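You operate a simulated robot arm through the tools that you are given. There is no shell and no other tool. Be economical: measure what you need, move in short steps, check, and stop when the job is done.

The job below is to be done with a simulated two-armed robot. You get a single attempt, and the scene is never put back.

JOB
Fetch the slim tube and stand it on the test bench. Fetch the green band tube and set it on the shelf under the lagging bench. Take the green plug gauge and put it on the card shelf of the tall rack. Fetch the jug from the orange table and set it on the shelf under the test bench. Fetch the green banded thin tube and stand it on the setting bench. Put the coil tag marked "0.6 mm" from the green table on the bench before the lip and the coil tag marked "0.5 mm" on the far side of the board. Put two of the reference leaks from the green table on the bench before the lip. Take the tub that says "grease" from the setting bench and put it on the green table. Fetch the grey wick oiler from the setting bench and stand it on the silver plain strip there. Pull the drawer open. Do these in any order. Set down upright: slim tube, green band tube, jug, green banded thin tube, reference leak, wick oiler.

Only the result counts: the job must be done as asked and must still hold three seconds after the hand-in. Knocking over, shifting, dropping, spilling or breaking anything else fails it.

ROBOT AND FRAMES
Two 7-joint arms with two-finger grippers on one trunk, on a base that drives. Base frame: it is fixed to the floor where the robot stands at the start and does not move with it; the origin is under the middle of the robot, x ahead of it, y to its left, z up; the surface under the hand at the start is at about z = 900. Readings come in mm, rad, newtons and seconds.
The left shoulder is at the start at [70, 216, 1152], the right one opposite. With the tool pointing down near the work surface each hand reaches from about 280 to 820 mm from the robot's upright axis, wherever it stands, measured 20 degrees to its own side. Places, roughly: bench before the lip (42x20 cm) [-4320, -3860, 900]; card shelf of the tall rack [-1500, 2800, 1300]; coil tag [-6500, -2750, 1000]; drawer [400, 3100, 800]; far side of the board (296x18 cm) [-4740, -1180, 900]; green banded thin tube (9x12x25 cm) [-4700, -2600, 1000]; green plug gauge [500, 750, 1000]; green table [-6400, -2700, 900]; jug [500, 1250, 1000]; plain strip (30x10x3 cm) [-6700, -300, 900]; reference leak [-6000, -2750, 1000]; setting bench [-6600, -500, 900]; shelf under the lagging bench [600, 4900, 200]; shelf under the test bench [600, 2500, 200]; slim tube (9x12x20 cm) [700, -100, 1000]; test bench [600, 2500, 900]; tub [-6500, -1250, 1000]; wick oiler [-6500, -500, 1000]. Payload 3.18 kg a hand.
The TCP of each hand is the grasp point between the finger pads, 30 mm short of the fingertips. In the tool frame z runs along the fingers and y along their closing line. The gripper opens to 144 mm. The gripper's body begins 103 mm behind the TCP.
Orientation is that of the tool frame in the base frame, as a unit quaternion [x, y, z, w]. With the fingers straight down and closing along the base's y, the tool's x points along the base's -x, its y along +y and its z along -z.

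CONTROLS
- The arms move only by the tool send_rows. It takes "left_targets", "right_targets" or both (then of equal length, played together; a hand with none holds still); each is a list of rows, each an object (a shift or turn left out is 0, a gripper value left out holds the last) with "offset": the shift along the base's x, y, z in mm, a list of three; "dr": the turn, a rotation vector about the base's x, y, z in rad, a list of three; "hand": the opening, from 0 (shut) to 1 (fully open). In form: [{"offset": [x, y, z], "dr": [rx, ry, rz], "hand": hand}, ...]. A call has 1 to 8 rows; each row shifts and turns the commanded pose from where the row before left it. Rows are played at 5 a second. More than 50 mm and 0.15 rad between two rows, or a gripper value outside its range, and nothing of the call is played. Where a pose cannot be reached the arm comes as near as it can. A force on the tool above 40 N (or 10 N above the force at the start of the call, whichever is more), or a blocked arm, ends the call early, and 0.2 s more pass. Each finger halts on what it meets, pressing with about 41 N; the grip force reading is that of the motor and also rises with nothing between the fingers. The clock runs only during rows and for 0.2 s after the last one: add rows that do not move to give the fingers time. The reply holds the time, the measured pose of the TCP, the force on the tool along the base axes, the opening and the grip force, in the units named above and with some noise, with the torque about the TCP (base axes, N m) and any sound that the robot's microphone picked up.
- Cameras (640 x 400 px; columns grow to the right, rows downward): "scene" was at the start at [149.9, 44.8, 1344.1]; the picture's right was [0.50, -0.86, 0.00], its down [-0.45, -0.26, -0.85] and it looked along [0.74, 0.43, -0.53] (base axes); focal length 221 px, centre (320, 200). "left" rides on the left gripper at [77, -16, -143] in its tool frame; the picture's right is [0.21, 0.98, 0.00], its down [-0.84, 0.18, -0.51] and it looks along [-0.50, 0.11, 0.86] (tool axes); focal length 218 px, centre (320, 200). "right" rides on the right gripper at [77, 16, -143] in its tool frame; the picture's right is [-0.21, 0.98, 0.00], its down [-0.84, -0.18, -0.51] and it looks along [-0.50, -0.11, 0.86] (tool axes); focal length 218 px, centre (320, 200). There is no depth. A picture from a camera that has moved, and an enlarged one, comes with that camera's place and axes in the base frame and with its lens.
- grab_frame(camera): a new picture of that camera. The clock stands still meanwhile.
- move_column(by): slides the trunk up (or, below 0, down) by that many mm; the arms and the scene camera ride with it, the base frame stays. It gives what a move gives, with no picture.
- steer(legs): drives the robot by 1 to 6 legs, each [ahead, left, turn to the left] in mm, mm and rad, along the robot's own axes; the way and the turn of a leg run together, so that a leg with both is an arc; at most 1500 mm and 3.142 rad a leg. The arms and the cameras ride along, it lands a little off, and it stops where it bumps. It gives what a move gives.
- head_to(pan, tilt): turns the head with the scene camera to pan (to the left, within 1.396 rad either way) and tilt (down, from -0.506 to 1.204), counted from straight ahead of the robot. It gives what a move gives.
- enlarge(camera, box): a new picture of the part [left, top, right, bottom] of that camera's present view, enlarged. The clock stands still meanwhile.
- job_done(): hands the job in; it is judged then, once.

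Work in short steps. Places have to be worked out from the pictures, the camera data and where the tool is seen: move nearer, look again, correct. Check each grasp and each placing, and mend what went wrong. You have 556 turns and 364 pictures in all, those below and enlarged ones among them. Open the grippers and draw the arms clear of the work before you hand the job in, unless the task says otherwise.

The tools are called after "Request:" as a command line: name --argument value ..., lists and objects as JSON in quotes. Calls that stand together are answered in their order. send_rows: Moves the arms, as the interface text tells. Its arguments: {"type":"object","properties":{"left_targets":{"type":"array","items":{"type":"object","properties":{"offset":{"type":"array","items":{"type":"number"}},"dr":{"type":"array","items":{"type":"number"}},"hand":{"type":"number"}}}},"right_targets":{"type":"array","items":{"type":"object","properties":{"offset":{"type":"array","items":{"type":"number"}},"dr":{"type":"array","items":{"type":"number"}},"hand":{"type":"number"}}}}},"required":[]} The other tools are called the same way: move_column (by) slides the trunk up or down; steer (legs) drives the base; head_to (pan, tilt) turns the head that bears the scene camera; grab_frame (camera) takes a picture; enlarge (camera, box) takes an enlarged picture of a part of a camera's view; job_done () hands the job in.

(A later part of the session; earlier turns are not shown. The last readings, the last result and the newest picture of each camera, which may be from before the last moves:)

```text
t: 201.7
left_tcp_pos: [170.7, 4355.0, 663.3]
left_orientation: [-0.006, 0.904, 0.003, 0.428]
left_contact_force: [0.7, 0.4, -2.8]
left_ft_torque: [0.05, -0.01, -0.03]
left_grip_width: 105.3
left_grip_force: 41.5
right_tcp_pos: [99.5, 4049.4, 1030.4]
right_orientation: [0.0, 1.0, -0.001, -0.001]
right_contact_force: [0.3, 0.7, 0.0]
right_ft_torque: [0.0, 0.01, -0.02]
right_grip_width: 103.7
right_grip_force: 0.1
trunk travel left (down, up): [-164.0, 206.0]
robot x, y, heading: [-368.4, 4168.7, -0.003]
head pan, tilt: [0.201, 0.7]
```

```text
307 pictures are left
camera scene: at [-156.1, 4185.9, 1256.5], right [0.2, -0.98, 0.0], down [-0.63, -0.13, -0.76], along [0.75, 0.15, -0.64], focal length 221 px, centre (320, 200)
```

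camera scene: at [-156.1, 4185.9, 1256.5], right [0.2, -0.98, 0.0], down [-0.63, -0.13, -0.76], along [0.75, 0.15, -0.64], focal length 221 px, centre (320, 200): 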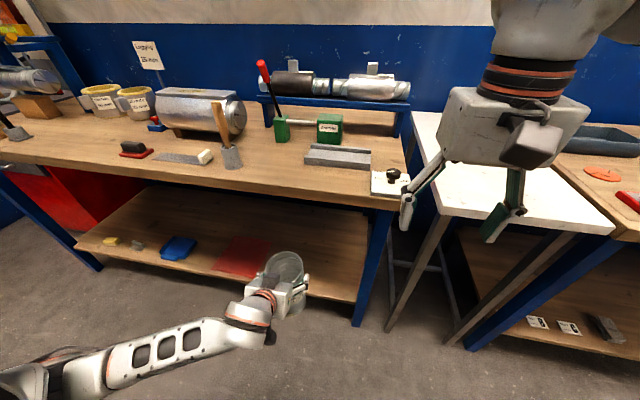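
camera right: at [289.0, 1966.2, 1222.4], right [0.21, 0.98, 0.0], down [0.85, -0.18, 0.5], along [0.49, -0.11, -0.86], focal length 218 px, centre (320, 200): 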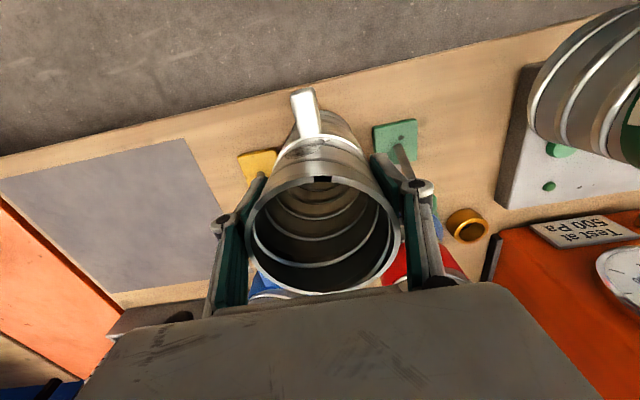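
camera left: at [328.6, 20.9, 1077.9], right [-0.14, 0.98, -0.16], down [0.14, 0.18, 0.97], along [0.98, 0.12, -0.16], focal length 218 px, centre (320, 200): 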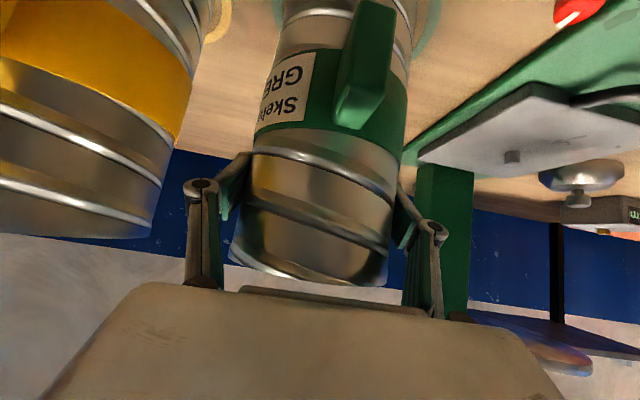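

Raise the right hand for later clearance over the bench while lowering the left further.

Request:
send_rows --left_targets '[{"offset": [0, 0, -40]}, {"offset": [0, 0, -40]}, {"offset": [0, 0, -40]}, {"offset": [0, 0, -30]}]' --right_targets '[{"offset": [-10, 0, 45]}, {"offset": [-10, 0, 45]}, {"offset": [-10, 0, 45]}, {"offset": [-10, 0, 45]}]'

Request:
move_column --by -80

Request:
grab_frame --camera "scene"

```text
t: 202.7
left_tcp_pos: [168.8, 4354.6, 515.3]
left_orientation: [-0.005, 0.904, 0.002, 0.428]
left_contact_force: [-0.2, -0.2, -3.3]
left_ft_torque: [-0.04, -0.01, -0.05]
left_grip_width: 105.6
left_grip_force: 40.9
right_tcp_pos: [59.4, 4048.2, 1213.3]
right_orientation: [0.001, 1.0, -0.002, -0.001]
right_contact_force: [-0.4, -0.9, 0.9]
right_ft_torque: [-0.02, -0.03, 0.0]
right_grip_width: 103.6
right_grip_force: 0.1
trunk travel left (down, up): [-164.0, 206.0]
robot x, y, heading: [-370.6, 4166.4, 0.0]
head pan, tilt: [0.201, 0.7]
```

```text
t: 203.8
left_tcp_pos: [168.6, 4354.5, 433.9]
left_orientation: [-0.005, 0.904, 0.001, 0.427]
left_contact_force: [0.3, -0.3, -2.7]
left_ft_torque: [0.01, 0.0, 0.02]
left_grip_width: 105.3
left_grip_force: 41.3
right_tcp_pos: [59.2, 4048.4, 1131.4]
right_orientation: [0.0, 1.0, 0.0, -0.001]
right_contact_force: [0.0, -0.2, 0.2]
right_ft_torque: [-0.04, -0.02, -0.02]
right_grip_width: 103.7
right_grip_force: 0.1
trunk travel left (down, up): [-84.0, 286.0]
robot x, y, heading: [-370.3, 4171.4, 0.001]
head pan, tilt: [0.201, 0.7]
```

```text
306 pictures are left
camera scene: at [-69.1, 4185.6, 1158.4], right [0.2, -0.98, 0.0], down [-0.63, -0.13, -0.76], along [0.75, 0.15, -0.64], focal length 221 px, centre (320, 200)
```

scene: 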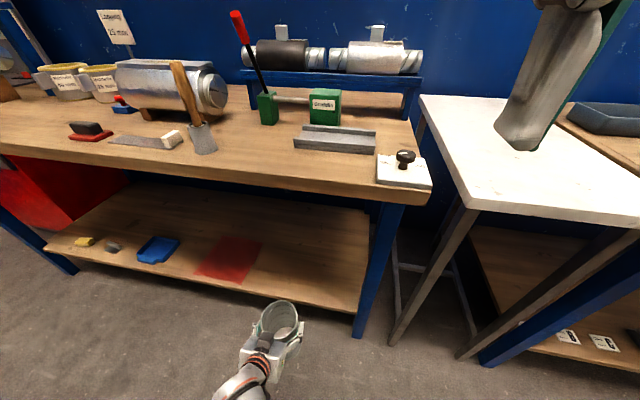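

Mug base at ~287, shelf top ~200. Drive forward 160 and check.

Request:
steer --legs '[[160, 0, 0]]'

Request:
grab_frame --camera "scene"

Request:
grab_frame --camera "left"

```text
t: 205.3
left_tcp_pos: [328.5, 4355.3, 432.8]
left_orientation: [-0.007, 0.904, 0.003, 0.427]
left_contact_force: [0.5, -0.7, -3.0]
left_ft_torque: [-0.02, -0.05, -0.01]
left_grip_width: 105.4
left_grip_force: 41.3
right_tcp_pos: [220.5, 4049.9, 1129.7]
right_orientation: [-0.002, 1.0, -0.002, -0.002]
right_contact_force: [0.6, -0.1, 0.4]
right_ft_torque: [0.01, 0.03, 0.0]
right_grip_width: 103.7
right_grip_force: 0.0
trunk travel left (down, up): [-84.0, 286.0]
robot x, y, heading: [-209.2, 4173.2, -0.002]
head pan, tilt: [0.201, 0.7]
```

```text
305 pictures are left
camera scene: at [91.6, 4186.4, 1158.4], right [0.2, -0.98, 0.0], down [-0.63, -0.13, -0.76], along [0.75, 0.15, -0.64], focal length 221 px, centre (320, 200)
```

scene: 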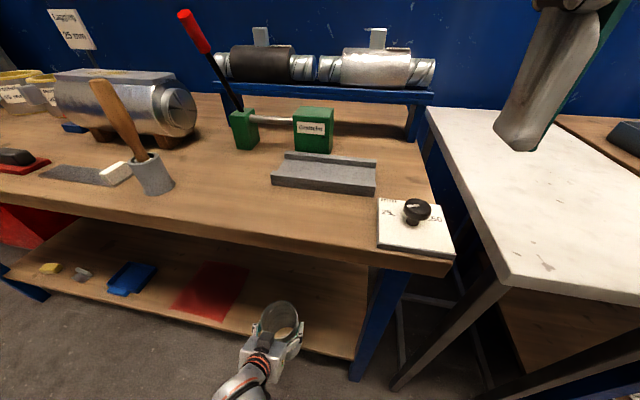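

```text
304 pictures are left
camera left: at [169.1, 4336.7, 464.9], right [-0.15, 0.98, -0.16], down [0.14, 0.18, 0.97], along [0.98, 0.12, -0.16], focal length 218 px, centre (320, 200)
```

left: 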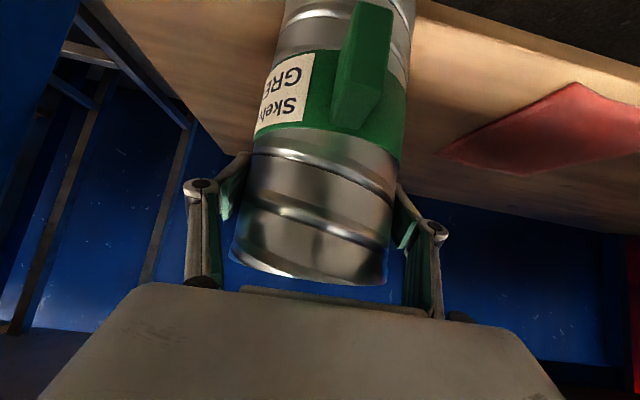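

Mug hasn't slipped. Drive the last 115 mm.

Request:
steer --legs '[[115, 0, 0]]'

Request:
send_rows --left_targets '[{"offset": [0, 0, -40]}, {"offset": [0, 0, -25]}, {"offset": [0, 0, -8]}]'

Request:
grab_frame --camera "scene"

```text
t: 206.5
left_tcp_pos: [443.7, 4354.9, 434.6]
left_orientation: [-0.005, 0.904, 0.002, 0.428]
left_contact_force: [-0.1, -0.4, -3.1]
left_ft_torque: [-0.01, -0.08, 0.0]
left_grip_width: 105.3
left_grip_force: 41.6
right_tcp_pos: [336.3, 4049.6, 1130.5]
right_orientation: [0.0, 1.0, -0.002, -0.002]
right_contact_force: [0.3, -0.8, 0.1]
right_ft_torque: [0.0, 0.03, 0.01]
right_grip_width: 103.4
right_grip_force: 0.0
trunk travel left (down, up): [-84.0, 286.0]
robot x, y, heading: [-95.2, 4172.2, 0.002]
head pan, tilt: [0.201, 0.7]
```

```text
t: 207.2
left_tcp_pos: [484.8, 4361.1, 470.2]
left_orientation: [-0.026, 0.858, -0.001, 0.512]
left_contact_force: [-0.1, 0.4, -2.6]
left_ft_torque: [-0.01, 0.01, -0.04]
left_grip_width: 105.5
left_grip_force: 41.0
right_tcp_pos: [326.5, 4045.9, 1132.0]
right_orientation: [-0.001, 1.0, 0.0, 0.001]
right_contact_force: [0.1, 0.3, 0.6]
right_ft_torque: [-0.01, -0.05, 0.03]
right_grip_width: 103.6
right_grip_force: 0.0
trunk travel left (down, up): [-84.0, 286.0]
robot x, y, heading: [-96.5, 4171.1, 0.002]
head pan, tilt: [0.201, 0.7]
stopped in row 3 (left hand): the arm was blocked; the commanded pose is now the measured one
```

```text
303 pictures are left
camera scene: at [195.9, 4182.3, 1160.8], right [0.2, -0.98, 0.0], down [-0.62, -0.13, -0.77], along [0.76, 0.16, -0.64], focal length 221 px, centre (320, 200)
```

scene: 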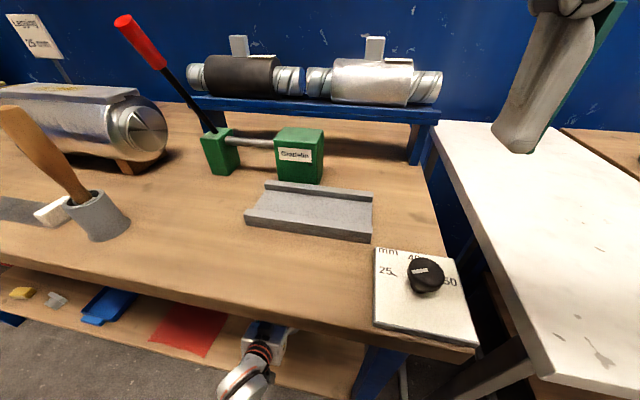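

The arm was blocked, probably the elbow on the base or bench. I look down-left at it.

Request:
head_to --pan 0.6 --tilt 1.15

Request:
grab_frame --camera "scene"

Request:
grab_frame --camera "left"

```text
t: 208.2
left_tcp_pos: [484.8, 4359.7, 470.6]
left_orientation: [-0.023, 0.858, -0.002, 0.513]
left_contact_force: [-0.6, 0.8, -3.7]
left_ft_torque: [0.01, 0.02, -0.01]
left_grip_width: 105.6
left_grip_force: 41.2
right_tcp_pos: [323.8, 4044.2, 1134.1]
right_orientation: [-0.001, 1.0, 0.001, 0.004]
right_contact_force: [0.8, -0.1, 1.2]
right_ft_torque: [0.03, 0.02, 0.01]
right_grip_width: 103.7
right_grip_force: 0.0
trunk travel left (down, up): [-84.0, 286.0]
robot x, y, heading: [-96.0, 4168.7, -0.002]
head pan, tilt: [0.6, 1.15]
```

```text
302 pictures are left
camera scene: at [160.9, 4198.1, 1128.7], right [0.56, -0.83, 0.0], down [-0.75, -0.51, -0.42], along [0.35, 0.23, -0.91], focal length 221 px, centre (320, 200)
```

scene: 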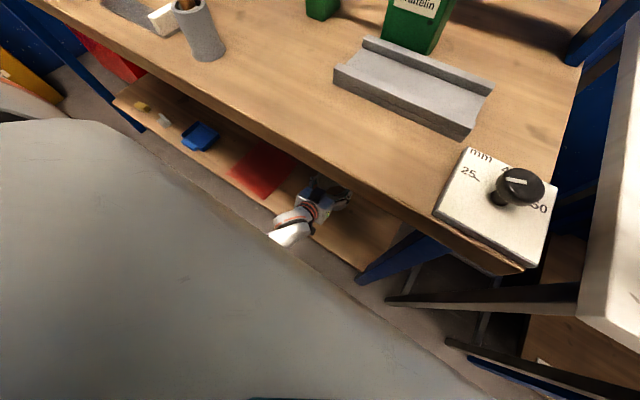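

```text
301 pictures are left
camera left: at [321.8, 4336.8, 470.2], right [-0.14, 0.97, -0.21], down [-0.06, 0.2, 0.98], along [0.99, 0.15, 0.03], focal length 218 px, centre (320, 200)
```

left: 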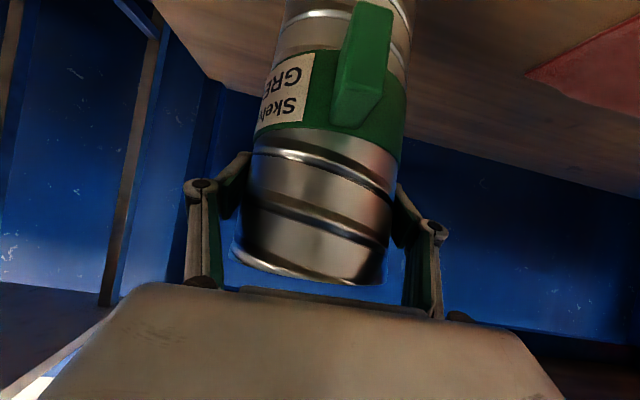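

The lowered torso leans forward, folding the arm too tightly. I raise the trunk 120 to unfold it, then re-level the tool.

Request:
move_column --by 120

Request:
send_rows --left_targets '[{"dr": [0, 0.1, 0]}, {"dr": [0, 0.09, 0]}, {"offset": [0, 0, -30]}]'

Request:
grab_frame --camera "scene"

```text
t: 209.7
left_tcp_pos: [483.9, 4368.4, 569.1]
left_orientation: [-0.02, 0.867, 0.005, 0.498]
left_contact_force: [0.2, -0.1, -3.7]
left_ft_torque: [-0.02, -0.01, -0.01]
left_grip_width: 105.4
left_grip_force: 40.7
right_tcp_pos: [337.4, 4050.1, 1249.2]
right_orientation: [-0.001, 1.0, -0.002, -0.003]
right_contact_force: [-0.4, 0.3, -0.5]
right_ft_torque: [-0.01, 0.01, 0.0]
right_grip_width: 103.9
right_grip_force: 0.1
trunk travel left (down, up): [-204.0, 166.0]
robot x, y, heading: [-94.6, 4169.3, -0.003]
head pan, tilt: [0.6, 1.15]
```

```text
t: 210.4
left_tcp_pos: [475.1, 4374.6, 531.8]
left_orientation: [-0.005, 0.912, 0.013, 0.41]
left_contact_force: [0.2, -0.5, -3.2]
left_ft_torque: [0.01, 0.0, 0.0]
left_grip_width: 105.7
left_grip_force: 41.1
right_tcp_pos: [335.3, 4048.4, 1249.1]
right_orientation: [-0.002, 1.0, -0.002, -0.002]
right_contact_force: [0.0, 0.3, 0.4]
right_ft_torque: [0.01, 0.03, -0.02]
right_grip_width: 103.5
right_grip_force: 0.1
trunk travel left (down, up): [-204.0, 166.0]
robot x, y, heading: [-97.4, 4172.7, -0.001]
head pan, tilt: [0.6, 1.15]
```

```text
300 pictures are left
camera scene: at [48.1, 4202.7, 1266.7], right [0.56, -0.83, 0.0], down [-0.75, -0.52, -0.41], along [0.34, 0.23, -0.91], focal length 221 px, centre (320, 200)
```

scene: 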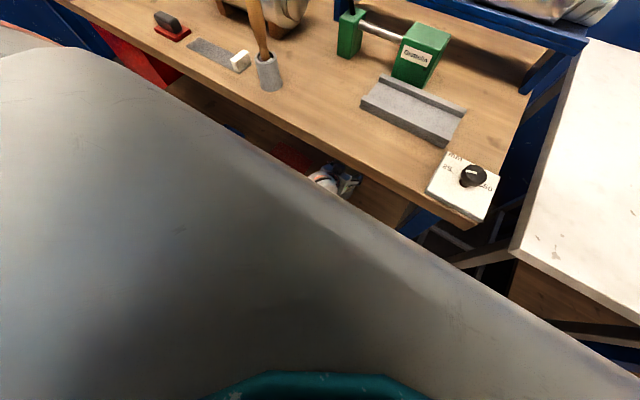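

Level again (within ~0.04 rad). Lower with the arm.

Request:
send_rows --left_targets '[{"offset": [-8, 0, -35], "dr": [0, -0.042, 0]}, {"offset": [-8, 0, -35]}, {"offset": [0, 0, -35]}, {"offset": [0, 0, -30]}]'

Request:
grab_frame --camera "left"

```text
t: 211.4
left_tcp_pos: [463.6, 4382.2, 402.5]
left_orientation: [0.01, 0.899, 0.018, 0.437]
left_contact_force: [-0.8, 0.2, -4.0]
left_ft_torque: [-0.03, 0.0, 0.01]
left_grip_width: 105.5
left_grip_force: 41.4
right_tcp_pos: [331.6, 4047.0, 1252.8]
right_orientation: [-0.001, 1.0, -0.002, 0.001]
right_contact_force: [0.0, -0.4, 0.2]
right_ft_torque: [0.03, -0.06, -0.02]
right_grip_width: 103.5
right_grip_force: 0.1
trunk travel left (down, up): [-204.0, 166.0]
robot x, y, heading: [-96.2, 4168.5, -0.007]
head pan, tilt: [0.6, 1.15]
```

```text
299 pictures are left
camera left: at [301.9, 4364.6, 430.4], right [-0.13, 0.98, -0.12], down [0.12, 0.14, 0.98], along [0.98, 0.11, -0.14], focal length 218 px, centre (320, 200)
```

left: 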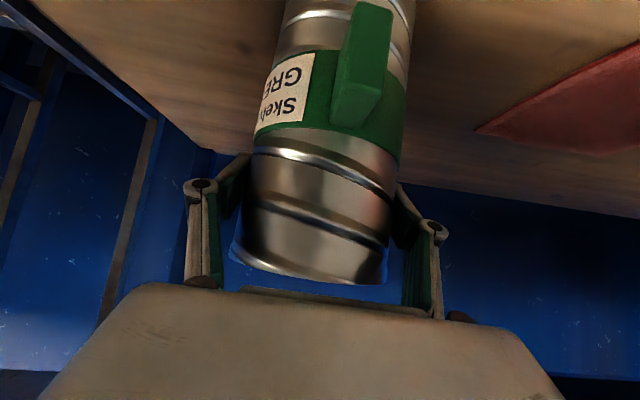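

Signs of light contact elsewhere on the arm. I look to the left side.

Request:
head_to --pan 1.39 --tilt 1.0

Request:
grab_frame --camera "scene"

```text
t: 212.6
left_tcp_pos: [466.4, 4392.4, 400.9]
left_orientation: [0.005, 0.9, 0.023, 0.434]
left_contact_force: [-0.5, 0.3, -3.6]
left_ft_torque: [-0.04, -0.05, -0.05]
left_grip_width: 105.6
left_grip_force: 41.4
right_tcp_pos: [335.0, 4048.4, 1249.8]
right_orientation: [-0.001, 1.0, 0.0, -0.002]
right_contact_force: [0.0, 0.7, -0.2]
right_ft_torque: [0.0, 0.0, -0.01]
right_grip_width: 103.8
right_grip_force: 0.1
trunk travel left (down, up): [-204.0, 166.0]
robot x, y, heading: [-98.6, 4168.5, -0.002]
head pan, tilt: [1.389, 1.0]
```

```text
298 pictures are left
camera scene: at [11.2, 4236.4, 1276.4], right [0.98, -0.18, 0.0], down [-0.15, -0.83, -0.54], along [0.1, 0.53, -0.84], focal length 221 px, centre (320, 200)
```

scene: 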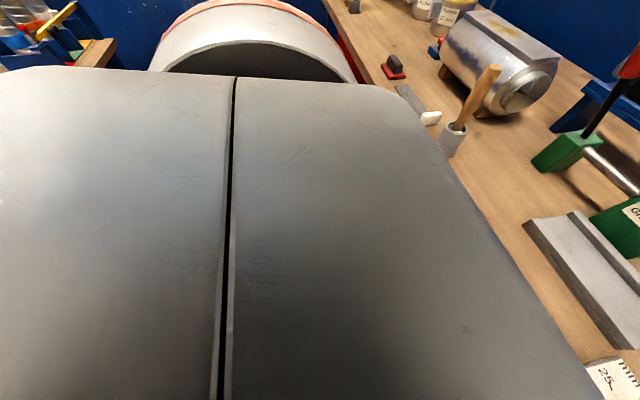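

The upper arm may be touching the bench edge; back the base 55 mm so the mug lands nearer the shelf front.

Request:
steer --legs '[[-50, 0, 0]]'

```text
t: 213.5
left_tcp_pos: [417.1, 4400.5, 400.9]
left_orientation: [0.003, 0.9, 0.026, 0.435]
left_contact_force: [-0.9, 0.1, -4.5]
left_ft_torque: [-0.03, 0.01, 0.01]
left_grip_width: 105.3
left_grip_force: 40.5
right_tcp_pos: [285.0, 4050.3, 1250.9]
right_orientation: [-0.001, 1.0, -0.002, -0.003]
right_contact_force: [-0.1, 0.5, -0.1]
right_ft_torque: [-0.05, 0.0, -0.01]
right_grip_width: 103.9
right_grip_force: 0.0
trunk travel left (down, up): [-204.0, 166.0]
robot x, y, heading: [-143.0, 4169.4, 0.003]
head pan, tilt: [1.389, 1.0]
```

Still creeping in y, probably self-contact of the elbow. Lift a little and move the hand outward (left) relative to the body.

Request:
send_rows --left_targets '[{"offset": [0, 20, 35]}, {"offset": [0, 30, 20]}, {"offset": [0, 40, 0]}, {"offset": [0, 40, 0]}, {}]'

Request:
head_to --pan 0.9 --tilt 1.1

Request:
grab_frame --camera "scene"

```text
t: 214.7
left_tcp_pos: [417.8, 4528.6, 457.6]
left_orientation: [0.002, 0.9, 0.027, 0.435]
left_contact_force: [0.6, -1.2, -3.1]
left_ft_torque: [-0.02, -0.01, -0.05]
left_grip_width: 105.7
left_grip_force: 41.1
right_tcp_pos: [286.6, 4051.4, 1251.0]
right_orientation: [-0.001, 1.0, -0.002, -0.001]
right_contact_force: [0.0, 0.1, -0.4]
right_ft_torque: [0.0, 0.0, 0.04]
right_grip_width: 103.7
right_grip_force: 0.1
trunk travel left (down, up): [-204.0, 166.0]
robot x, y, heading: [-142.2, 4167.4, -0.002]
head pan, tilt: [1.389, 1.0]
```

```text
t: 215.6
left_tcp_pos: [417.9, 4530.1, 457.1]
left_orientation: [0.002, 0.9, 0.027, 0.435]
left_contact_force: [0.3, 0.6, -3.6]
left_ft_torque: [-0.02, -0.02, 0.03]
left_grip_width: 105.5
left_grip_force: 40.8
right_tcp_pos: [285.3, 4050.3, 1249.8]
right_orientation: [-0.001, 1.0, -0.003, -0.002]
right_contact_force: [-0.3, 0.5, 0.3]
right_ft_torque: [-0.03, 0.03, 0.05]
right_grip_width: 103.8
right_grip_force: 0.0
trunk travel left (down, up): [-204.0, 166.0]
robot x, y, heading: [-142.9, 4170.6, 0.001]
head pan, tilt: [0.901, 1.1]
```

```text
297 pictures are left
camera scene: at [-11.8, 4218.9, 1269.9], right [0.78, -0.62, 0.0], down [-0.55, -0.7, -0.45], along [0.28, 0.36, -0.89], focal length 221 px, centre (320, 200)
```

scene: 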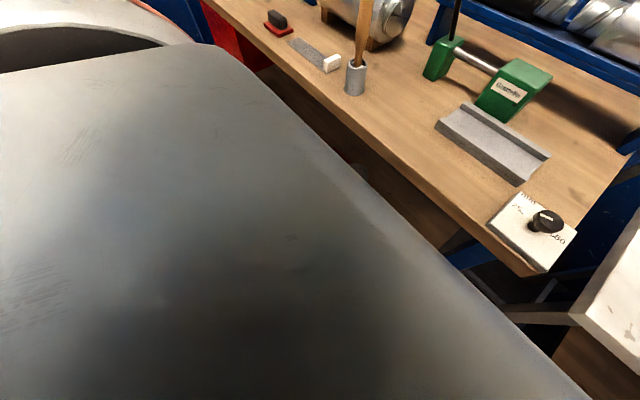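

No creep now. Level the small roll error, shift the base right 100, then lower.

Request:
send_rows --left_targets '[{"dr": [-0.05, 0, -0.02]}, {}]'

Request:
steer --legs '[[0, -90, 0]]'

Request:
send_rows --left_targets '[{"offset": [0, 0, -30]}, {"offset": [0, 0, -30]}, {"offset": [0, 0, -20]}]'

Request:
grab_frame --camera "left"

```text
t: 216.2
left_tcp_pos: [418.0, 4530.1, 456.8]
left_orientation: [0.001, 0.9, -0.001, 0.435]
left_contact_force: [1.1, 0.1, -3.7]
left_ft_torque: [0.03, -0.01, -0.01]
left_grip_width: 105.1
left_grip_force: 40.9
right_tcp_pos: [285.7, 4049.0, 1249.6]
right_orientation: [-0.001, 1.0, -0.001, -0.002]
right_contact_force: [-1.0, 0.1, 0.0]
right_ft_torque: [0.01, -0.01, -0.01]
right_grip_width: 103.8
right_grip_force: 0.1
trunk travel left (down, up): [-204.0, 166.0]
robot x, y, heading: [-147.0, 4169.0, 0.002]
head pan, tilt: [0.901, 1.1]
```

```text
t: 217.7
left_tcp_pos: [417.6, 4440.5, 455.7]
left_orientation: [0.001, 0.9, 0.0, 0.435]
left_contact_force: [0.0, 0.2, -3.5]
left_ft_torque: [-0.02, -0.01, 0.02]
left_grip_width: 105.2
left_grip_force: 41.1
right_tcp_pos: [285.8, 3958.8, 1249.8]
right_orientation: [-0.002, 1.0, -0.002, -0.001]
right_contact_force: [1.5, 0.3, -0.3]
right_ft_torque: [0.02, 0.01, 0.0]
right_grip_width: 103.7
right_grip_force: 0.2
trunk travel left (down, up): [-204.0, 166.0]
robot x, y, heading: [-140.3, 4081.7, 0.005]
head pan, tilt: [0.901, 1.1]
```

```text
t: 218.5
left_tcp_pos: [424.0, 4440.4, 388.1]
left_orientation: [-0.001, 0.896, 0.0, 0.443]
left_contact_force: [0.5, 1.7, 33.8]
left_ft_torque: [0.1, -0.51, -0.11]
left_grip_width: 105.5
left_grip_force: 41.8
right_tcp_pos: [281.6, 3958.2, 1253.4]
right_orientation: [-0.001, 1.0, -0.001, 0.0]
right_contact_force: [1.0, -0.5, 0.5]
right_ft_torque: [-0.01, -0.01, 0.0]
right_grip_width: 103.8
right_grip_force: 0.1
trunk travel left (down, up): [-204.0, 166.0]
robot x, y, heading: [-146.6, 4081.1, -0.001]
head pan, tilt: [0.901, 1.1]
```

```text
296 pictures are left
camera left: at [263.1, 4422.6, 412.2], right [-0.13, 0.98, -0.17], down [0.11, 0.18, 0.98], along [0.99, 0.11, -0.13], focal length 218 px, centre (320, 200)
```

left: 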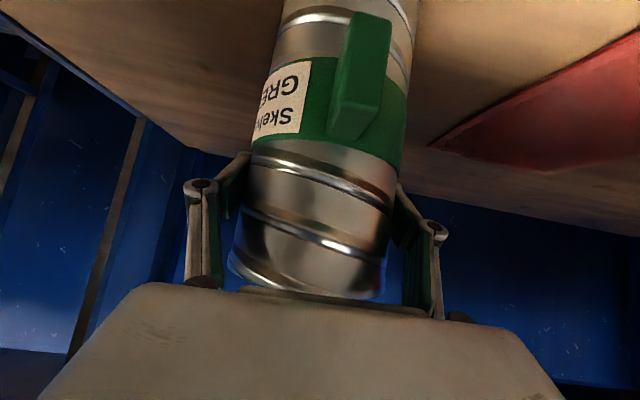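

Contact with the shelf at TCP z≈388 (shelf top ≈240), mug fully inside. Ease up 10 mm and open.

Request:
send_rows --left_targets '[{"offset": [0, 0, 8]}, {"offset": [0, 0, 3]}, {}]'

```text
t: 219.3
left_tcp_pos: [415.1, 4438.1, 387.4]
left_orientation: [0.0, 0.901, -0.001, 0.434]
left_contact_force: [2.8, -2.9, 7.1]
left_ft_torque: [-0.43, -0.89, -0.19]
left_grip_width: 105.3
left_grip_force: 41.0
right_tcp_pos: [285.3, 3958.3, 1250.1]
right_orientation: [0.0, 1.0, -0.002, -0.002]
right_contact_force: [0.2, -0.6, 0.4]
right_ft_torque: [-0.01, 0.01, 0.0]
right_grip_width: 103.5
right_grip_force: 0.0
trunk travel left (down, up): [-204.0, 166.0]
robot x, y, heading: [-145.2, 4077.3, 0.001]
head pan, tilt: [0.901, 1.1]
```

Light contact, orientation equals that at grasp. Open and check.

Request:
send_rows --left_targets '[{"hand": 0.78}, {"hand": 0.85}, {"hand": 0.92}, {"hand": 0.92}]'

Request:
grab_frame --camera "left"

```text
t: 220.3
left_tcp_pos: [416.2, 4439.8, 386.8]
left_orientation: [0.0, 0.901, 0.0, 0.434]
left_contact_force: [-0.1, -0.6, 0.0]
left_ft_torque: [-0.01, 0.03, 0.0]
left_grip_width: 132.7
left_grip_force: 0.0
right_tcp_pos: [285.8, 3958.7, 1249.8]
right_orientation: [-0.001, 1.0, -0.002, -0.002]
right_contact_force: [-0.2, -0.5, -0.2]
right_ft_torque: [0.01, 0.03, 0.0]
right_grip_width: 104.0
right_grip_force: 0.1
trunk travel left (down, up): [-204.0, 166.0]
robot x, y, heading: [-147.5, 4077.6, -0.004]
head pan, tilt: [0.901, 1.1]
```

```text
295 pictures are left
camera left: at [256.5, 4423.0, 416.2], right [-0.13, 0.98, -0.16], down [0.13, 0.18, 0.98], along [0.98, 0.11, -0.15], focal length 218 px, centre (320, 200)
```

left: 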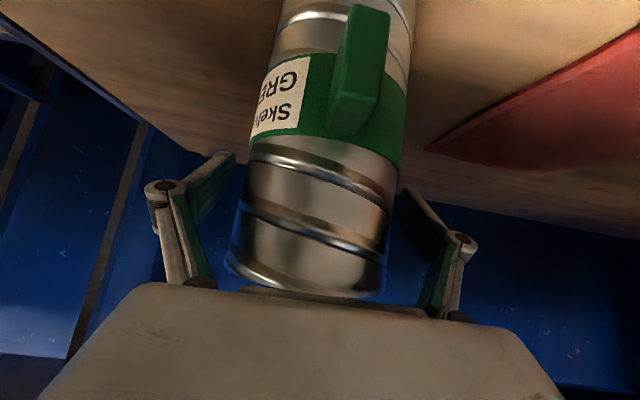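

Free. Back straight out 190 mm.

Request:
steer --legs '[[-190, 0, 0]]'

Request:
grab_frame --camera "left"

```text
t: 221.9
left_tcp_pos: [223.7, 4439.3, 388.4]
left_orientation: [0.001, 0.901, 0.0, 0.435]
left_contact_force: [0.2, 1.2, -0.6]
left_ft_torque: [-0.01, -0.01, -0.01]
left_grip_width: 132.4
left_grip_force: 0.1
right_tcp_pos: [91.0, 3958.0, 1250.8]
right_orientation: [0.0, 1.0, -0.003, -0.001]
right_contact_force: [-0.1, 0.0, 0.1]
right_ft_torque: [0.03, -0.08, -0.01]
right_grip_width: 103.5
right_grip_force: 0.2
trunk travel left (down, up): [-204.0, 166.0]
robot x, y, heading: [-344.3, 4078.4, -0.0]
head pan, tilt: [0.901, 1.1]
```

```text
294 pictures are left
camera left: at [63.3, 4422.5, 416.6], right [-0.13, 0.98, -0.16], down [0.13, 0.18, 0.98], along [0.98, 0.1, -0.15], focal length 218 px, centre (320, 200)
```

left: 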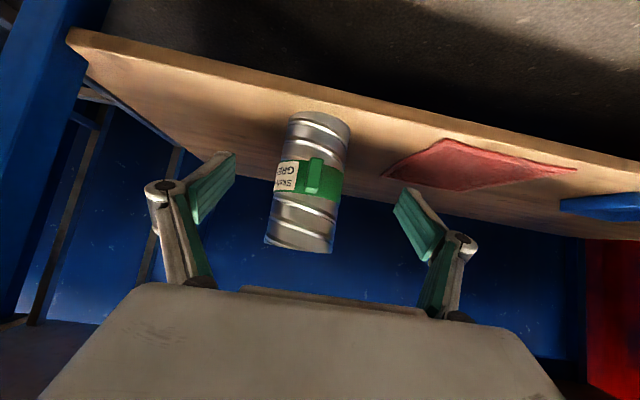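

Green band tube stands on the shelf. Next the drawer (handle ≈[240,3000,850]): raise the left hand and bring the tool to horizontal.

Request:
send_rows --left_targets '[{"offset": [-12, 0, 40], "dr": [0, -0.085, 0]}, {"offset": [-12, 0, 40], "dr": [0, -0.085, 0]}, {"offset": [-12, 0, 40], "dr": [0, -0.085, 0]}, {"offset": [-12, 0, 40], "dr": [0, -0.085, 0]}, {"offset": [-12, 0, 40], "dr": [0, -0.085, 0]}, {"offset": [-5, 0, 40], "dr": [0, -0.085, 0]}, {"offset": [0, 0, 40], "dr": [0, -0.085, 0]}, {"offset": [0, 0, 40], "dr": [0, -0.085, 0]}]'

Request:
head_to --pan -0.4 --tilt 0.7

Request:
grab_frame --camera "scene"

```text
t: 223.7
left_tcp_pos: [159.7, 4442.6, 709.3]
left_orientation: [0.001, 0.703, 0.0, 0.711]
left_contact_force: [-0.1, 0.0, 0.4]
left_ft_torque: [-0.05, 0.0, -0.03]
left_grip_width: 132.2
left_grip_force: 0.2
right_tcp_pos: [92.6, 3959.0, 1251.0]
right_orientation: [-0.001, 1.0, -0.002, -0.002]
right_contact_force: [0.8, 1.1, 1.0]
right_ft_torque: [0.0, -0.02, -0.02]
right_grip_width: 103.8
right_grip_force: 0.1
trunk travel left (down, up): [-204.0, 166.0]
robot x, y, heading: [-339.4, 4078.5, 0.0]
head pan, tilt: [0.901, 1.1]
```

```text
t: 225.1
left_tcp_pos: [160.7, 4442.3, 707.6]
left_orientation: [0.001, 0.704, 0.0, 0.71]
left_contact_force: [-0.2, -0.2, 0.1]
left_ft_torque: [0.05, 0.01, 0.0]
left_grip_width: 132.8
left_grip_force: 0.0
right_tcp_pos: [91.8, 3958.7, 1250.9]
right_orientation: [-0.002, 1.0, -0.001, -0.002]
right_contact_force: [0.2, 0.4, 0.6]
right_ft_torque: [-0.02, -0.01, -0.04]
right_grip_width: 103.8
right_grip_force: 0.1
trunk travel left (down, up): [-204.0, 166.0]
robot x, y, heading: [-339.0, 4080.1, 0.002]
head pan, tilt: [-0.4, 0.7]
```

```text
293 pictures are left
camera scene: at [-166.4, 4045.4, 1299.9], right [-0.39, -0.92, 0.0], down [-0.59, 0.25, -0.76], along [0.7, -0.3, -0.64], focal length 221 px, centre (320, 200)
```

scene: 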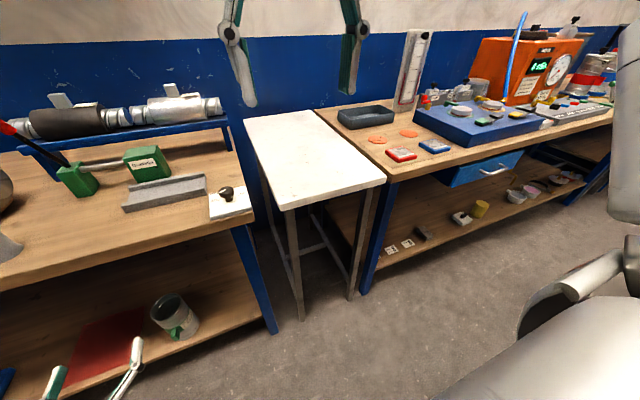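

Now roll the left hand 90° so that the fingers close vertically, while driving over afterwards.

Request:
send_rows --left_targets '[{"dr": [0.148, 0, 0]}, {"dr": [0.148, 0, 0]}, {"dr": [0.148, 0, 0]}, {"dr": [0.148, 0, 0]}, {"dr": [0.148, 0, 0]}, {"dr": [0.148, 0, 0]}, {"dr": [0.148, 0, 0]}, {"dr": [0.148, 0, 0]}]'

Request:
send_rows --left_targets '[{"dr": [0.13, 0, 0], "hand": 0.5}, {"dr": [0.13, 0, 0]}, {"dr": [0.127, 0, 0]}]'

Request:
steer --legs '[[30, 0, 0], [0, -1200, 0]]'

Request:
head_to --pan 0.3 --tilt 0.7

Request:
grab_frame --camera "scene"

```text
t: 226.9
left_tcp_pos: [159.4, 4439.9, 708.0]
left_orientation: [0.397, 0.584, 0.393, 0.589]
left_contact_force: [-1.5, 0.0, 0.1]
left_ft_torque: [0.02, 0.02, 0.02]
left_grip_width: 132.5
left_grip_force: 0.1
right_tcp_pos: [92.4, 3958.5, 1250.6]
right_orientation: [-0.001, 1.0, -0.002, -0.001]
right_contact_force: [-0.2, -0.1, 0.4]
right_ft_torque: [0.01, -0.01, -0.03]
right_grip_width: 103.3
right_grip_force: 0.0
trunk travel left (down, up): [-204.0, 166.0]
robot x, y, heading: [-340.8, 4080.8, 0.003]
head pan, tilt: [-0.4, 0.7]
```

```text
t: 227.7
left_tcp_pos: [159.7, 4438.4, 709.0]
left_orientation: [0.504, 0.496, 0.499, 0.502]
left_contact_force: [0.2, 0.2, 0.0]
left_ft_torque: [-0.02, 0.0, -0.03]
left_grip_width: 72.2
left_grip_force: 0.0
right_tcp_pos: [91.9, 3957.9, 1250.5]
right_orientation: [0.0, 1.0, -0.002, -0.001]
right_contact_force: [0.4, -0.8, -0.3]
right_ft_torque: [-0.01, 0.0, 0.01]
right_grip_width: 103.6
right_grip_force: 0.0
trunk travel left (down, up): [-204.0, 166.0]
robot x, y, heading: [-336.1, 4080.5, 0.003]
head pan, tilt: [-0.4, 0.7]
```

```text
t: 239.0
left_tcp_pos: [193.5, 3240.0, 708.9]
left_orientation: [0.498, 0.503, 0.503, 0.496]
left_contact_force: [-0.6, 0.0, -0.2]
left_ft_torque: [0.02, 0.02, 0.02]
left_grip_width: 72.0
left_grip_force: 0.1
right_tcp_pos: [136.5, 2758.4, 1251.5]
right_orientation: [-0.011, 1.0, -0.001, -0.002]
right_contact_force: [-0.3, 0.7, 0.4]
right_ft_torque: [-0.01, -0.01, -0.01]
right_grip_width: 103.7
right_grip_force: 0.1
trunk travel left (down, up): [-204.0, 166.0]
robot x, y, heading: [-295.2, 2870.3, 0.02]
head pan, tilt: [-0.4, 0.7]
```

```text
t: 240.1
left_tcp_pos: [194.6, 3240.1, 709.0]
left_orientation: [0.497, 0.503, 0.503, 0.496]
left_contact_force: [-0.1, 0.0, -0.1]
left_ft_torque: [-0.02, 0.0, 0.01]
left_grip_width: 71.8
left_grip_force: 0.0
right_tcp_pos: [136.0, 2759.6, 1250.0]
right_orientation: [-0.012, 1.0, -0.002, -0.002]
right_contact_force: [-0.2, 0.3, -0.6]
right_ft_torque: [0.0, 0.0, -0.01]
right_grip_width: 103.7
right_grip_force: 0.0
trunk travel left (down, up): [-204.0, 166.0]
robot x, y, heading: [-298.2, 2867.5, 0.021]
head pan, tilt: [0.3, 0.7]
```

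```text
292 pictures are left
camera scene: at [-122.2, 2897.9, 1300.0], right [0.31, -0.95, 0.0], down [-0.61, -0.2, -0.76], along [0.73, 0.24, -0.64], focal length 221 px, centre (320, 200)
```

scene: 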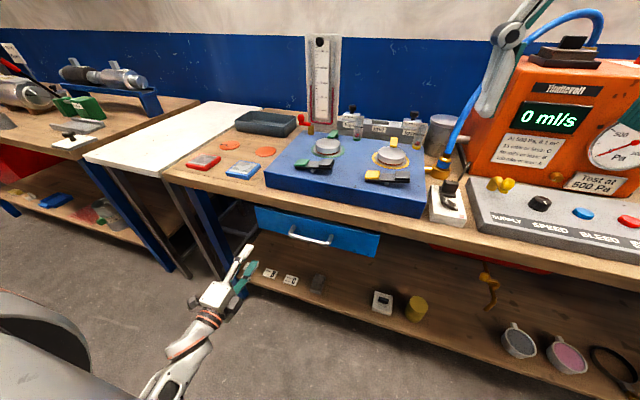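

Triangulated handle ≈[279,3055,797]. Align heading, shift right 180 and raise the hand to z≈797.

Request:
steer --legs '[[0, -175, -0.02]]'

Request:
send_rows --left_targets '[{"offset": [0, 0, 45]}, {"offset": [0, 0, 43]}, {}]'

Request:
grab_frame --camera "left"

Request:
grab_frame --camera "scene"

```text
t: 242.2
left_tcp_pos: [202.6, 3059.0, 708.8]
left_orientation: [0.503, 0.498, 0.498, 0.501]
left_contact_force: [0.0, -0.3, 0.5]
left_ft_torque: [-0.02, 0.02, 0.04]
left_grip_width: 71.8
left_grip_force: 0.1
right_tcp_pos: [135.5, 2579.0, 1250.8]
right_orientation: [-0.003, 1.0, -0.002, -0.002]
right_contact_force: [0.3, 0.0, 0.4]
right_ft_torque: [0.0, 0.0, 0.0]
right_grip_width: 103.9
right_grip_force: 0.1
trunk travel left (down, up): [-204.0, 166.0]
robot x, y, heading: [-289.1, 2695.2, 0.003]
head pan, tilt: [0.3, 0.7]
```

```text
t: 243.0
left_tcp_pos: [204.0, 3059.3, 796.9]
left_orientation: [0.501, 0.499, 0.499, 0.501]
left_contact_force: [-0.6, -0.1, 0.2]
left_ft_torque: [0.0, -0.01, -0.01]
left_grip_width: 72.1
left_grip_force: 0.0
right_tcp_pos: [137.6, 2577.7, 1250.1]
right_orientation: [-0.002, 1.0, -0.001, -0.002]
right_contact_force: [0.1, 0.4, 0.1]
right_ft_torque: [0.01, -0.02, 0.03]
right_grip_width: 103.7
right_grip_force: 0.1
trunk travel left (down, up): [-204.0, 166.0]
robot x, y, heading: [-296.8, 2695.9, -0.0]
head pan, tilt: [0.3, 0.7]
```

```text
291 pictures are left
camera left: at [60.9, 3136.1, 779.9], right [0.0, 0.21, 0.98], down [-0.51, -0.84, 0.18], along [0.86, -0.5, 0.1], focal length 218 px, centre (320, 200)
```

left: 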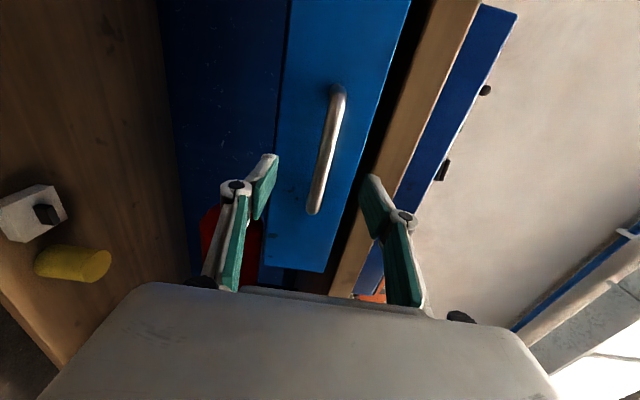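

```text
290 pictures are left
camera scene: at [-119.6, 2722.5, 1299.9], right [0.3, -0.95, 0.0], down [-0.61, -0.19, -0.76], along [0.73, 0.23, -0.64], focal length 221 px, centre (320, 200)
```

scene: 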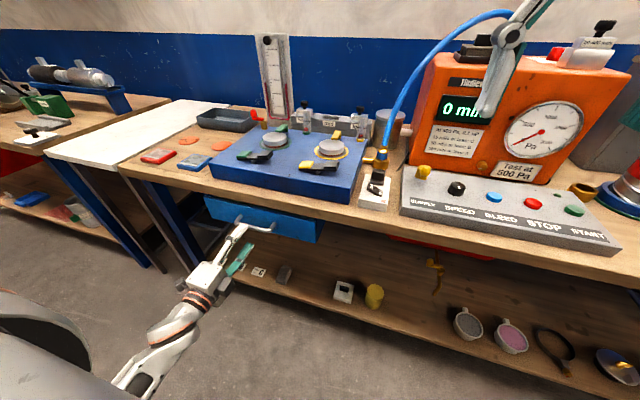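

Handle centre ≈[279,3058,800]. Narrow opening to 50 mm, advance 66 mm and close.

Request:
send_rows --left_targets '[{"offset": [0, 0, 3], "hand": 0.35}, {"offset": [25, 0, 0]}, {"offset": [25, 0, 0]}, {"offset": [14, 0, 0]}]'

Request:
grab_frame --camera "left"

```text
t: 244.0
left_tcp_pos: [267.8, 3059.2, 799.4]
left_orientation: [0.503, 0.498, 0.498, 0.5]
left_contact_force: [-0.3, -0.2, 0.6]
left_ft_torque: [-0.01, -0.02, -0.02]
left_grip_width: 50.2
left_grip_force: 0.1
right_tcp_pos: [135.6, 2578.4, 1250.4]
right_orientation: [-0.003, 1.0, -0.002, -0.001]
right_contact_force: [-0.1, -0.3, 0.5]
right_ft_torque: [0.03, 0.0, 0.02]
right_grip_width: 103.6
right_grip_force: 0.1
trunk travel left (down, up): [-204.0, 166.0]
robot x, y, heading: [-291.7, 2697.9, 0.002]
head pan, tilt: [0.3, 0.7]
```

```text
289 pictures are left
camera left: at [123.8, 3136.1, 782.6], right [0.0, 0.21, 0.98], down [-0.51, -0.84, 0.18], along [0.86, -0.5, 0.1], focal length 218 px, centre (320, 200)
```

left: 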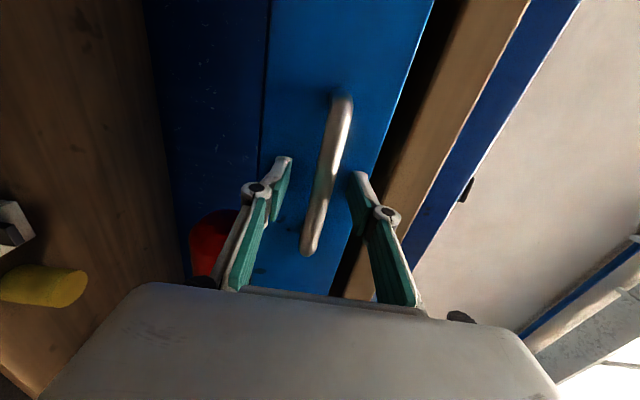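

Fingers straddle the bar. Close.

Request:
send_rows --left_targets '[{"offset": [6, 0, 1], "hand": 0.1}, {"hand": 0}, {"hand": 0}]'

```text
t: 244.8
left_tcp_pos: [268.6, 3060.0, 798.7]
left_orientation: [0.502, 0.5, 0.497, 0.501]
left_contact_force: [-15.8, -1.1, 2.0]
left_ft_torque: [0.01, -0.02, -0.35]
left_grip_width: 12.9
left_grip_force: 42.8
right_tcp_pos: [133.7, 2578.8, 1250.5]
right_orientation: [-0.004, 1.0, -0.001, -0.001]
right_contact_force: [0.8, -0.2, -0.2]
right_ft_torque: [0.04, 0.01, 0.05]
right_grip_width: 103.8
right_grip_force: 0.0
trunk travel left (down, up): [-204.0, 166.0]
robot x, y, heading: [-294.3, 2696.9, 0.001]
head pan, tilt: [0.3, 0.7]
stopped in row 3 (left hand): the force on the tool passed its limit at 42 N (the readings are from after the stop); the commanded pose is now the measured one
```

Gripped the bar. Pull back in small steps.

Request:
send_rows --left_targets '[{"offset": [-20, 0, 0]}, {"offset": [-25, 0, 0]}, {"offset": [-25, 0, 0]}, {"offset": [-25, 0, 0]}]'

Request:
grab_frame --camera "scene"

```text
t: 245.8
left_tcp_pos: [174.4, 3059.4, 799.6]
left_orientation: [0.502, 0.5, 0.498, 0.501]
left_contact_force: [-1.4, 7.5, 9.7]
left_ft_torque: [-0.05, -0.05, 0.23]
left_grip_width: 12.7
left_grip_force: 42.6
right_tcp_pos: [135.7, 2579.8, 1251.0]
right_orientation: [-0.004, 1.0, -0.002, 0.0]
right_contact_force: [-0.7, -0.6, 0.4]
right_ft_torque: [0.01, 0.0, 0.0]
right_grip_width: 103.6
right_grip_force: 0.1
trunk travel left (down, up): [-204.0, 166.0]
robot x, y, heading: [-294.5, 2697.3, 0.0]
head pan, tilt: [0.3, 0.7]
```

```text
288 pictures are left
camera scene: at [-121.5, 2723.1, 1300.3], right [0.3, -0.95, 0.0], down [-0.61, -0.19, -0.77], along [0.73, 0.23, -0.64], focal length 221 px, centre (320, 200)
```

scene: 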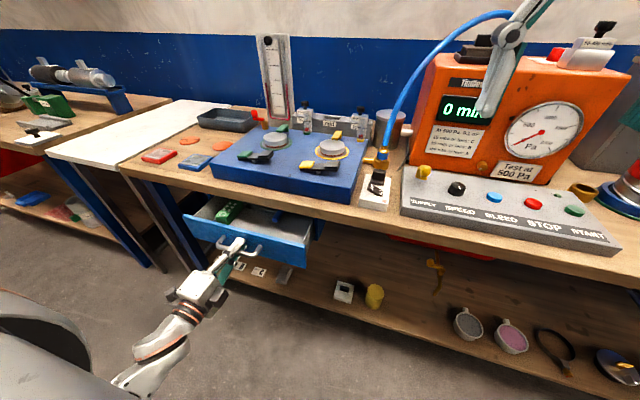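

Opening. Pull another ~110 mm.

Request:
send_rows --left_targets '[{"offset": [-25, 0, 0]}, {"offset": [-25, 0, 0]}, {"offset": [-25, 0, 0]}, {"offset": [-25, 0, 0]}, {"offset": [-10, 0, 0]}]'

Request:
grab_frame --camera "scene"

```text
t: 247.0
left_tcp_pos: [65.5, 3059.0, 800.1]
left_orientation: [0.502, 0.499, 0.497, 0.502]
left_contact_force: [-0.7, -1.7, 7.8]
left_ft_torque: [0.01, -0.04, -0.49]
left_grip_width: 12.8
left_grip_force: 43.0
right_tcp_pos: [136.3, 2579.1, 1250.0]
right_orientation: [-0.002, 1.0, -0.002, -0.002]
right_contact_force: [-0.4, -0.2, -0.4]
right_ft_torque: [0.01, 0.02, -0.02]
right_grip_width: 103.9
right_grip_force: 0.1
trunk travel left (down, up): [-204.0, 166.0]
robot x, y, heading: [-293.7, 2697.7, 0.005]
head pan, tilt: [0.3, 0.7]
```

```text
287 pictures are left
camera scene: at [-120.6, 2722.3, 1300.0], right [0.3, -0.95, 0.0], down [-0.61, -0.19, -0.77], along [0.73, 0.23, -0.64], focal length 221 px, centre (320, 200)
```

scene: 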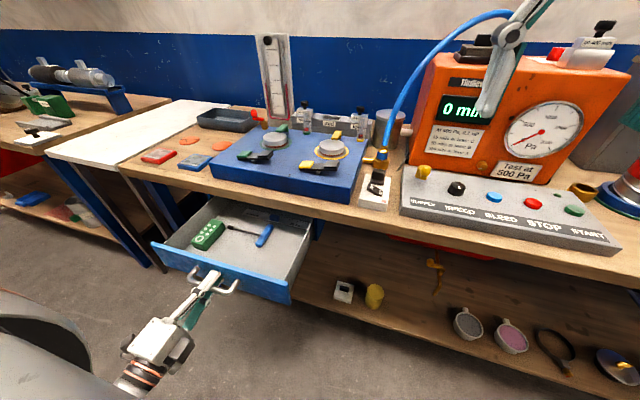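

Pull a little more, until stop or 60 mm.

Request:
send_rows --left_targets '[{"offset": [-20, 0, 0]}, {"offset": [-20, 0, 0]}, {"offset": [-20, 0, 0]}]'

```text
t: 247.9
left_tcp_pos: [16.6, 3055.2, 798.4]
left_orientation: [0.508, 0.49, 0.493, 0.509]
left_contact_force: [19.4, 14.5, -6.0]
left_ft_torque: [-0.13, 0.03, 0.71]
left_grip_width: 13.7
left_grip_force: 43.2
right_tcp_pos: [138.7, 2581.2, 1249.1]
right_orientation: [-0.003, 1.0, -0.002, -0.003]
right_contact_force: [-0.6, -0.3, -0.6]
right_ft_torque: [0.0, -0.01, -0.03]
right_grip_width: 103.8
right_grip_force: 0.1
trunk travel left (down, up): [-204.0, 166.0]
robot x, y, heading: [-294.5, 2698.7, -0.001]
head pan, tilt: [0.3, 0.7]
stopped in row 3 (left hand): the force on the tool passed its limit at 55 N (the readings are from after the stop); the commanded pose is now the measured one
```

Stop reached (~250 mm, fully open). Release and back away.

Request:
send_rows --left_targets '[{"offset": [3, 0, 0], "hand": 0.2}, {"hand": 0.4}, {"hand": 0.4}]'

Request:
steer --legs '[[-90, 0, 0]]'

Request:
grab_frame --camera "scene"

```text
t: 248.7
left_tcp_pos: [17.6, 3054.5, 801.8]
left_orientation: [0.508, 0.488, 0.495, 0.509]
left_contact_force: [0.0, 0.8, 0.1]
left_ft_torque: [0.01, 0.02, 0.01]
left_grip_width: 57.6
left_grip_force: 0.2
right_tcp_pos: [136.8, 2579.6, 1250.4]
right_orientation: [-0.002, 1.0, -0.002, -0.002]
right_contact_force: [0.2, 0.3, -0.2]
right_ft_torque: [0.0, 0.0, 0.0]
right_grip_width: 103.6
right_grip_force: 0.1
trunk travel left (down, up): [-204.0, 166.0]
robot x, y, heading: [-289.8, 2695.6, 0.001]
head pan, tilt: [0.3, 0.7]
```

```text
t: 249.8
left_tcp_pos: [-71.3, 3052.9, 802.7]
left_orientation: [0.507, 0.487, 0.495, 0.511]
left_contact_force: [-0.6, 0.6, 0.3]
left_ft_torque: [-0.02, 0.01, 0.01]
left_grip_width: 57.5
left_grip_force: 0.1
right_tcp_pos: [45.9, 2578.6, 1250.2]
right_orientation: [-0.002, 1.0, -0.002, -0.001]
right_contact_force: [-0.1, -0.3, 0.5]
right_ft_torque: [-0.03, -0.07, 0.01]
right_grip_width: 103.8
right_grip_force: 0.1
trunk travel left (down, up): [-204.0, 166.0]
robot x, y, heading: [-384.5, 2697.8, -0.004]
head pan, tilt: [0.3, 0.7]
```

```text
286 pictures are left
camera scene: at [-210.1, 2722.4, 1300.1], right [0.3, -0.95, 0.0], down [-0.61, -0.19, -0.77], along [0.73, 0.23, -0.64], focal length 221 px, centre (320, 200)
```

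scene: 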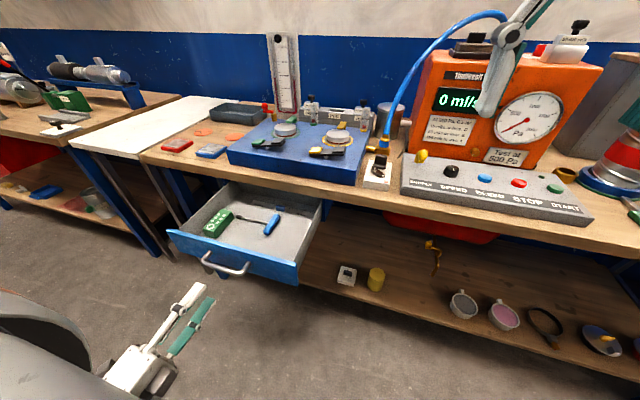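

Drawer is open. Reorient the left hand to point down while raising it (120° turn over 14 rows).

Request:
send_rows --left_targets '[{"offset": [0, 0, 35], "dr": [-0.086, 0.086, 0.086], "hand": 1}, {"offset": [0, 0, 35], "dr": [-0.086, 0.086, 0.086]}, {"offset": [0, 0, 35], "dr": [-0.086, 0.086, 0.086]}, {"offset": [10, 0, 35], "dr": [-0.086, 0.086, 0.086]}, {"offset": [20, 0, 35], "dr": [-0.086, 0.086, 0.086]}, {"offset": [20, 0, 35], "dr": [-0.086, 0.086, 0.086]}, {"offset": [20, 0, 35], "dr": [-0.086, 0.086, 0.086]}]'

Request:
send_rows --left_targets '[{"offset": [20, 0, 30], "dr": [-0.086, 0.086, 0.086]}, {"offset": [20, 0, 30], "dr": [-0.086, 0.086, 0.086]}, {"offset": [20, 0, 30], "dr": [-0.086, 0.086, 0.086]}, {"offset": [10, 0, 10], "dr": [-0.086, 0.086, 0.086]}, {"offset": [10, 0, 0], "dr": [-0.086, 0.086, 0.086]}, {"offset": [10, 0, 0], "dr": [-0.086, 0.086, 0.086]}, {"offset": [0, 0, 0], "dr": [-0.086, 0.086, 0.086]}]'

```text
t: 251.4
left_tcp_pos: [31.2, 3096.6, 731.5]
left_orientation: [0.296, 0.858, 0.289, 0.305]
left_contact_force: [0.1, -0.5, -0.1]
left_ft_torque: [0.0, -0.03, -0.02]
left_grip_width: 144.1
left_grip_force: 0.1
left hand out of reach, approached as far as the arm can: row 1, 2, 3, 4, 5, 6, 7
right_tcp_pos: [48.4, 2578.6, 1247.5]
right_orientation: [-0.002, 1.0, -0.001, -0.003]
right_contact_force: [-0.4, -0.3, 0.0]
right_ft_torque: [0.0, 0.05, 0.0]
right_grip_width: 103.8
right_grip_force: 0.2
trunk travel left (down, up): [-204.0, 166.0]
robot x, y, heading: [-385.3, 2696.8, 0.004]
head pan, tilt: [0.3, 0.7]
```

```text
t: 252.2
left_tcp_pos: [135.6, 3023.1, 854.9]
left_orientation: [0.338, 0.873, 0.246, 0.252]
left_contact_force: [-1.6, -0.5, -0.2]
left_ft_torque: [-0.01, -0.02, 0.03]
left_grip_width: 144.1
left_grip_force: 0.1
left hand out of reach, approached as far as the arm can: row 1
right_tcp_pos: [46.0, 2576.6, 1248.7]
right_orientation: [-0.002, 1.0, -0.002, -0.003]
right_contact_force: [-0.1, -0.4, -0.6]
right_ft_torque: [0.0, 0.0, 0.0]
right_grip_width: 103.6
right_grip_force: 0.1
trunk travel left (down, up): [-204.0, 166.0]
robot x, y, heading: [-381.5, 2693.1, 0.003]
head pan, tilt: [0.3, 0.7]
stopped in row 3 (left hand): the arm was blocked; the commanded pose is now the measured one
```

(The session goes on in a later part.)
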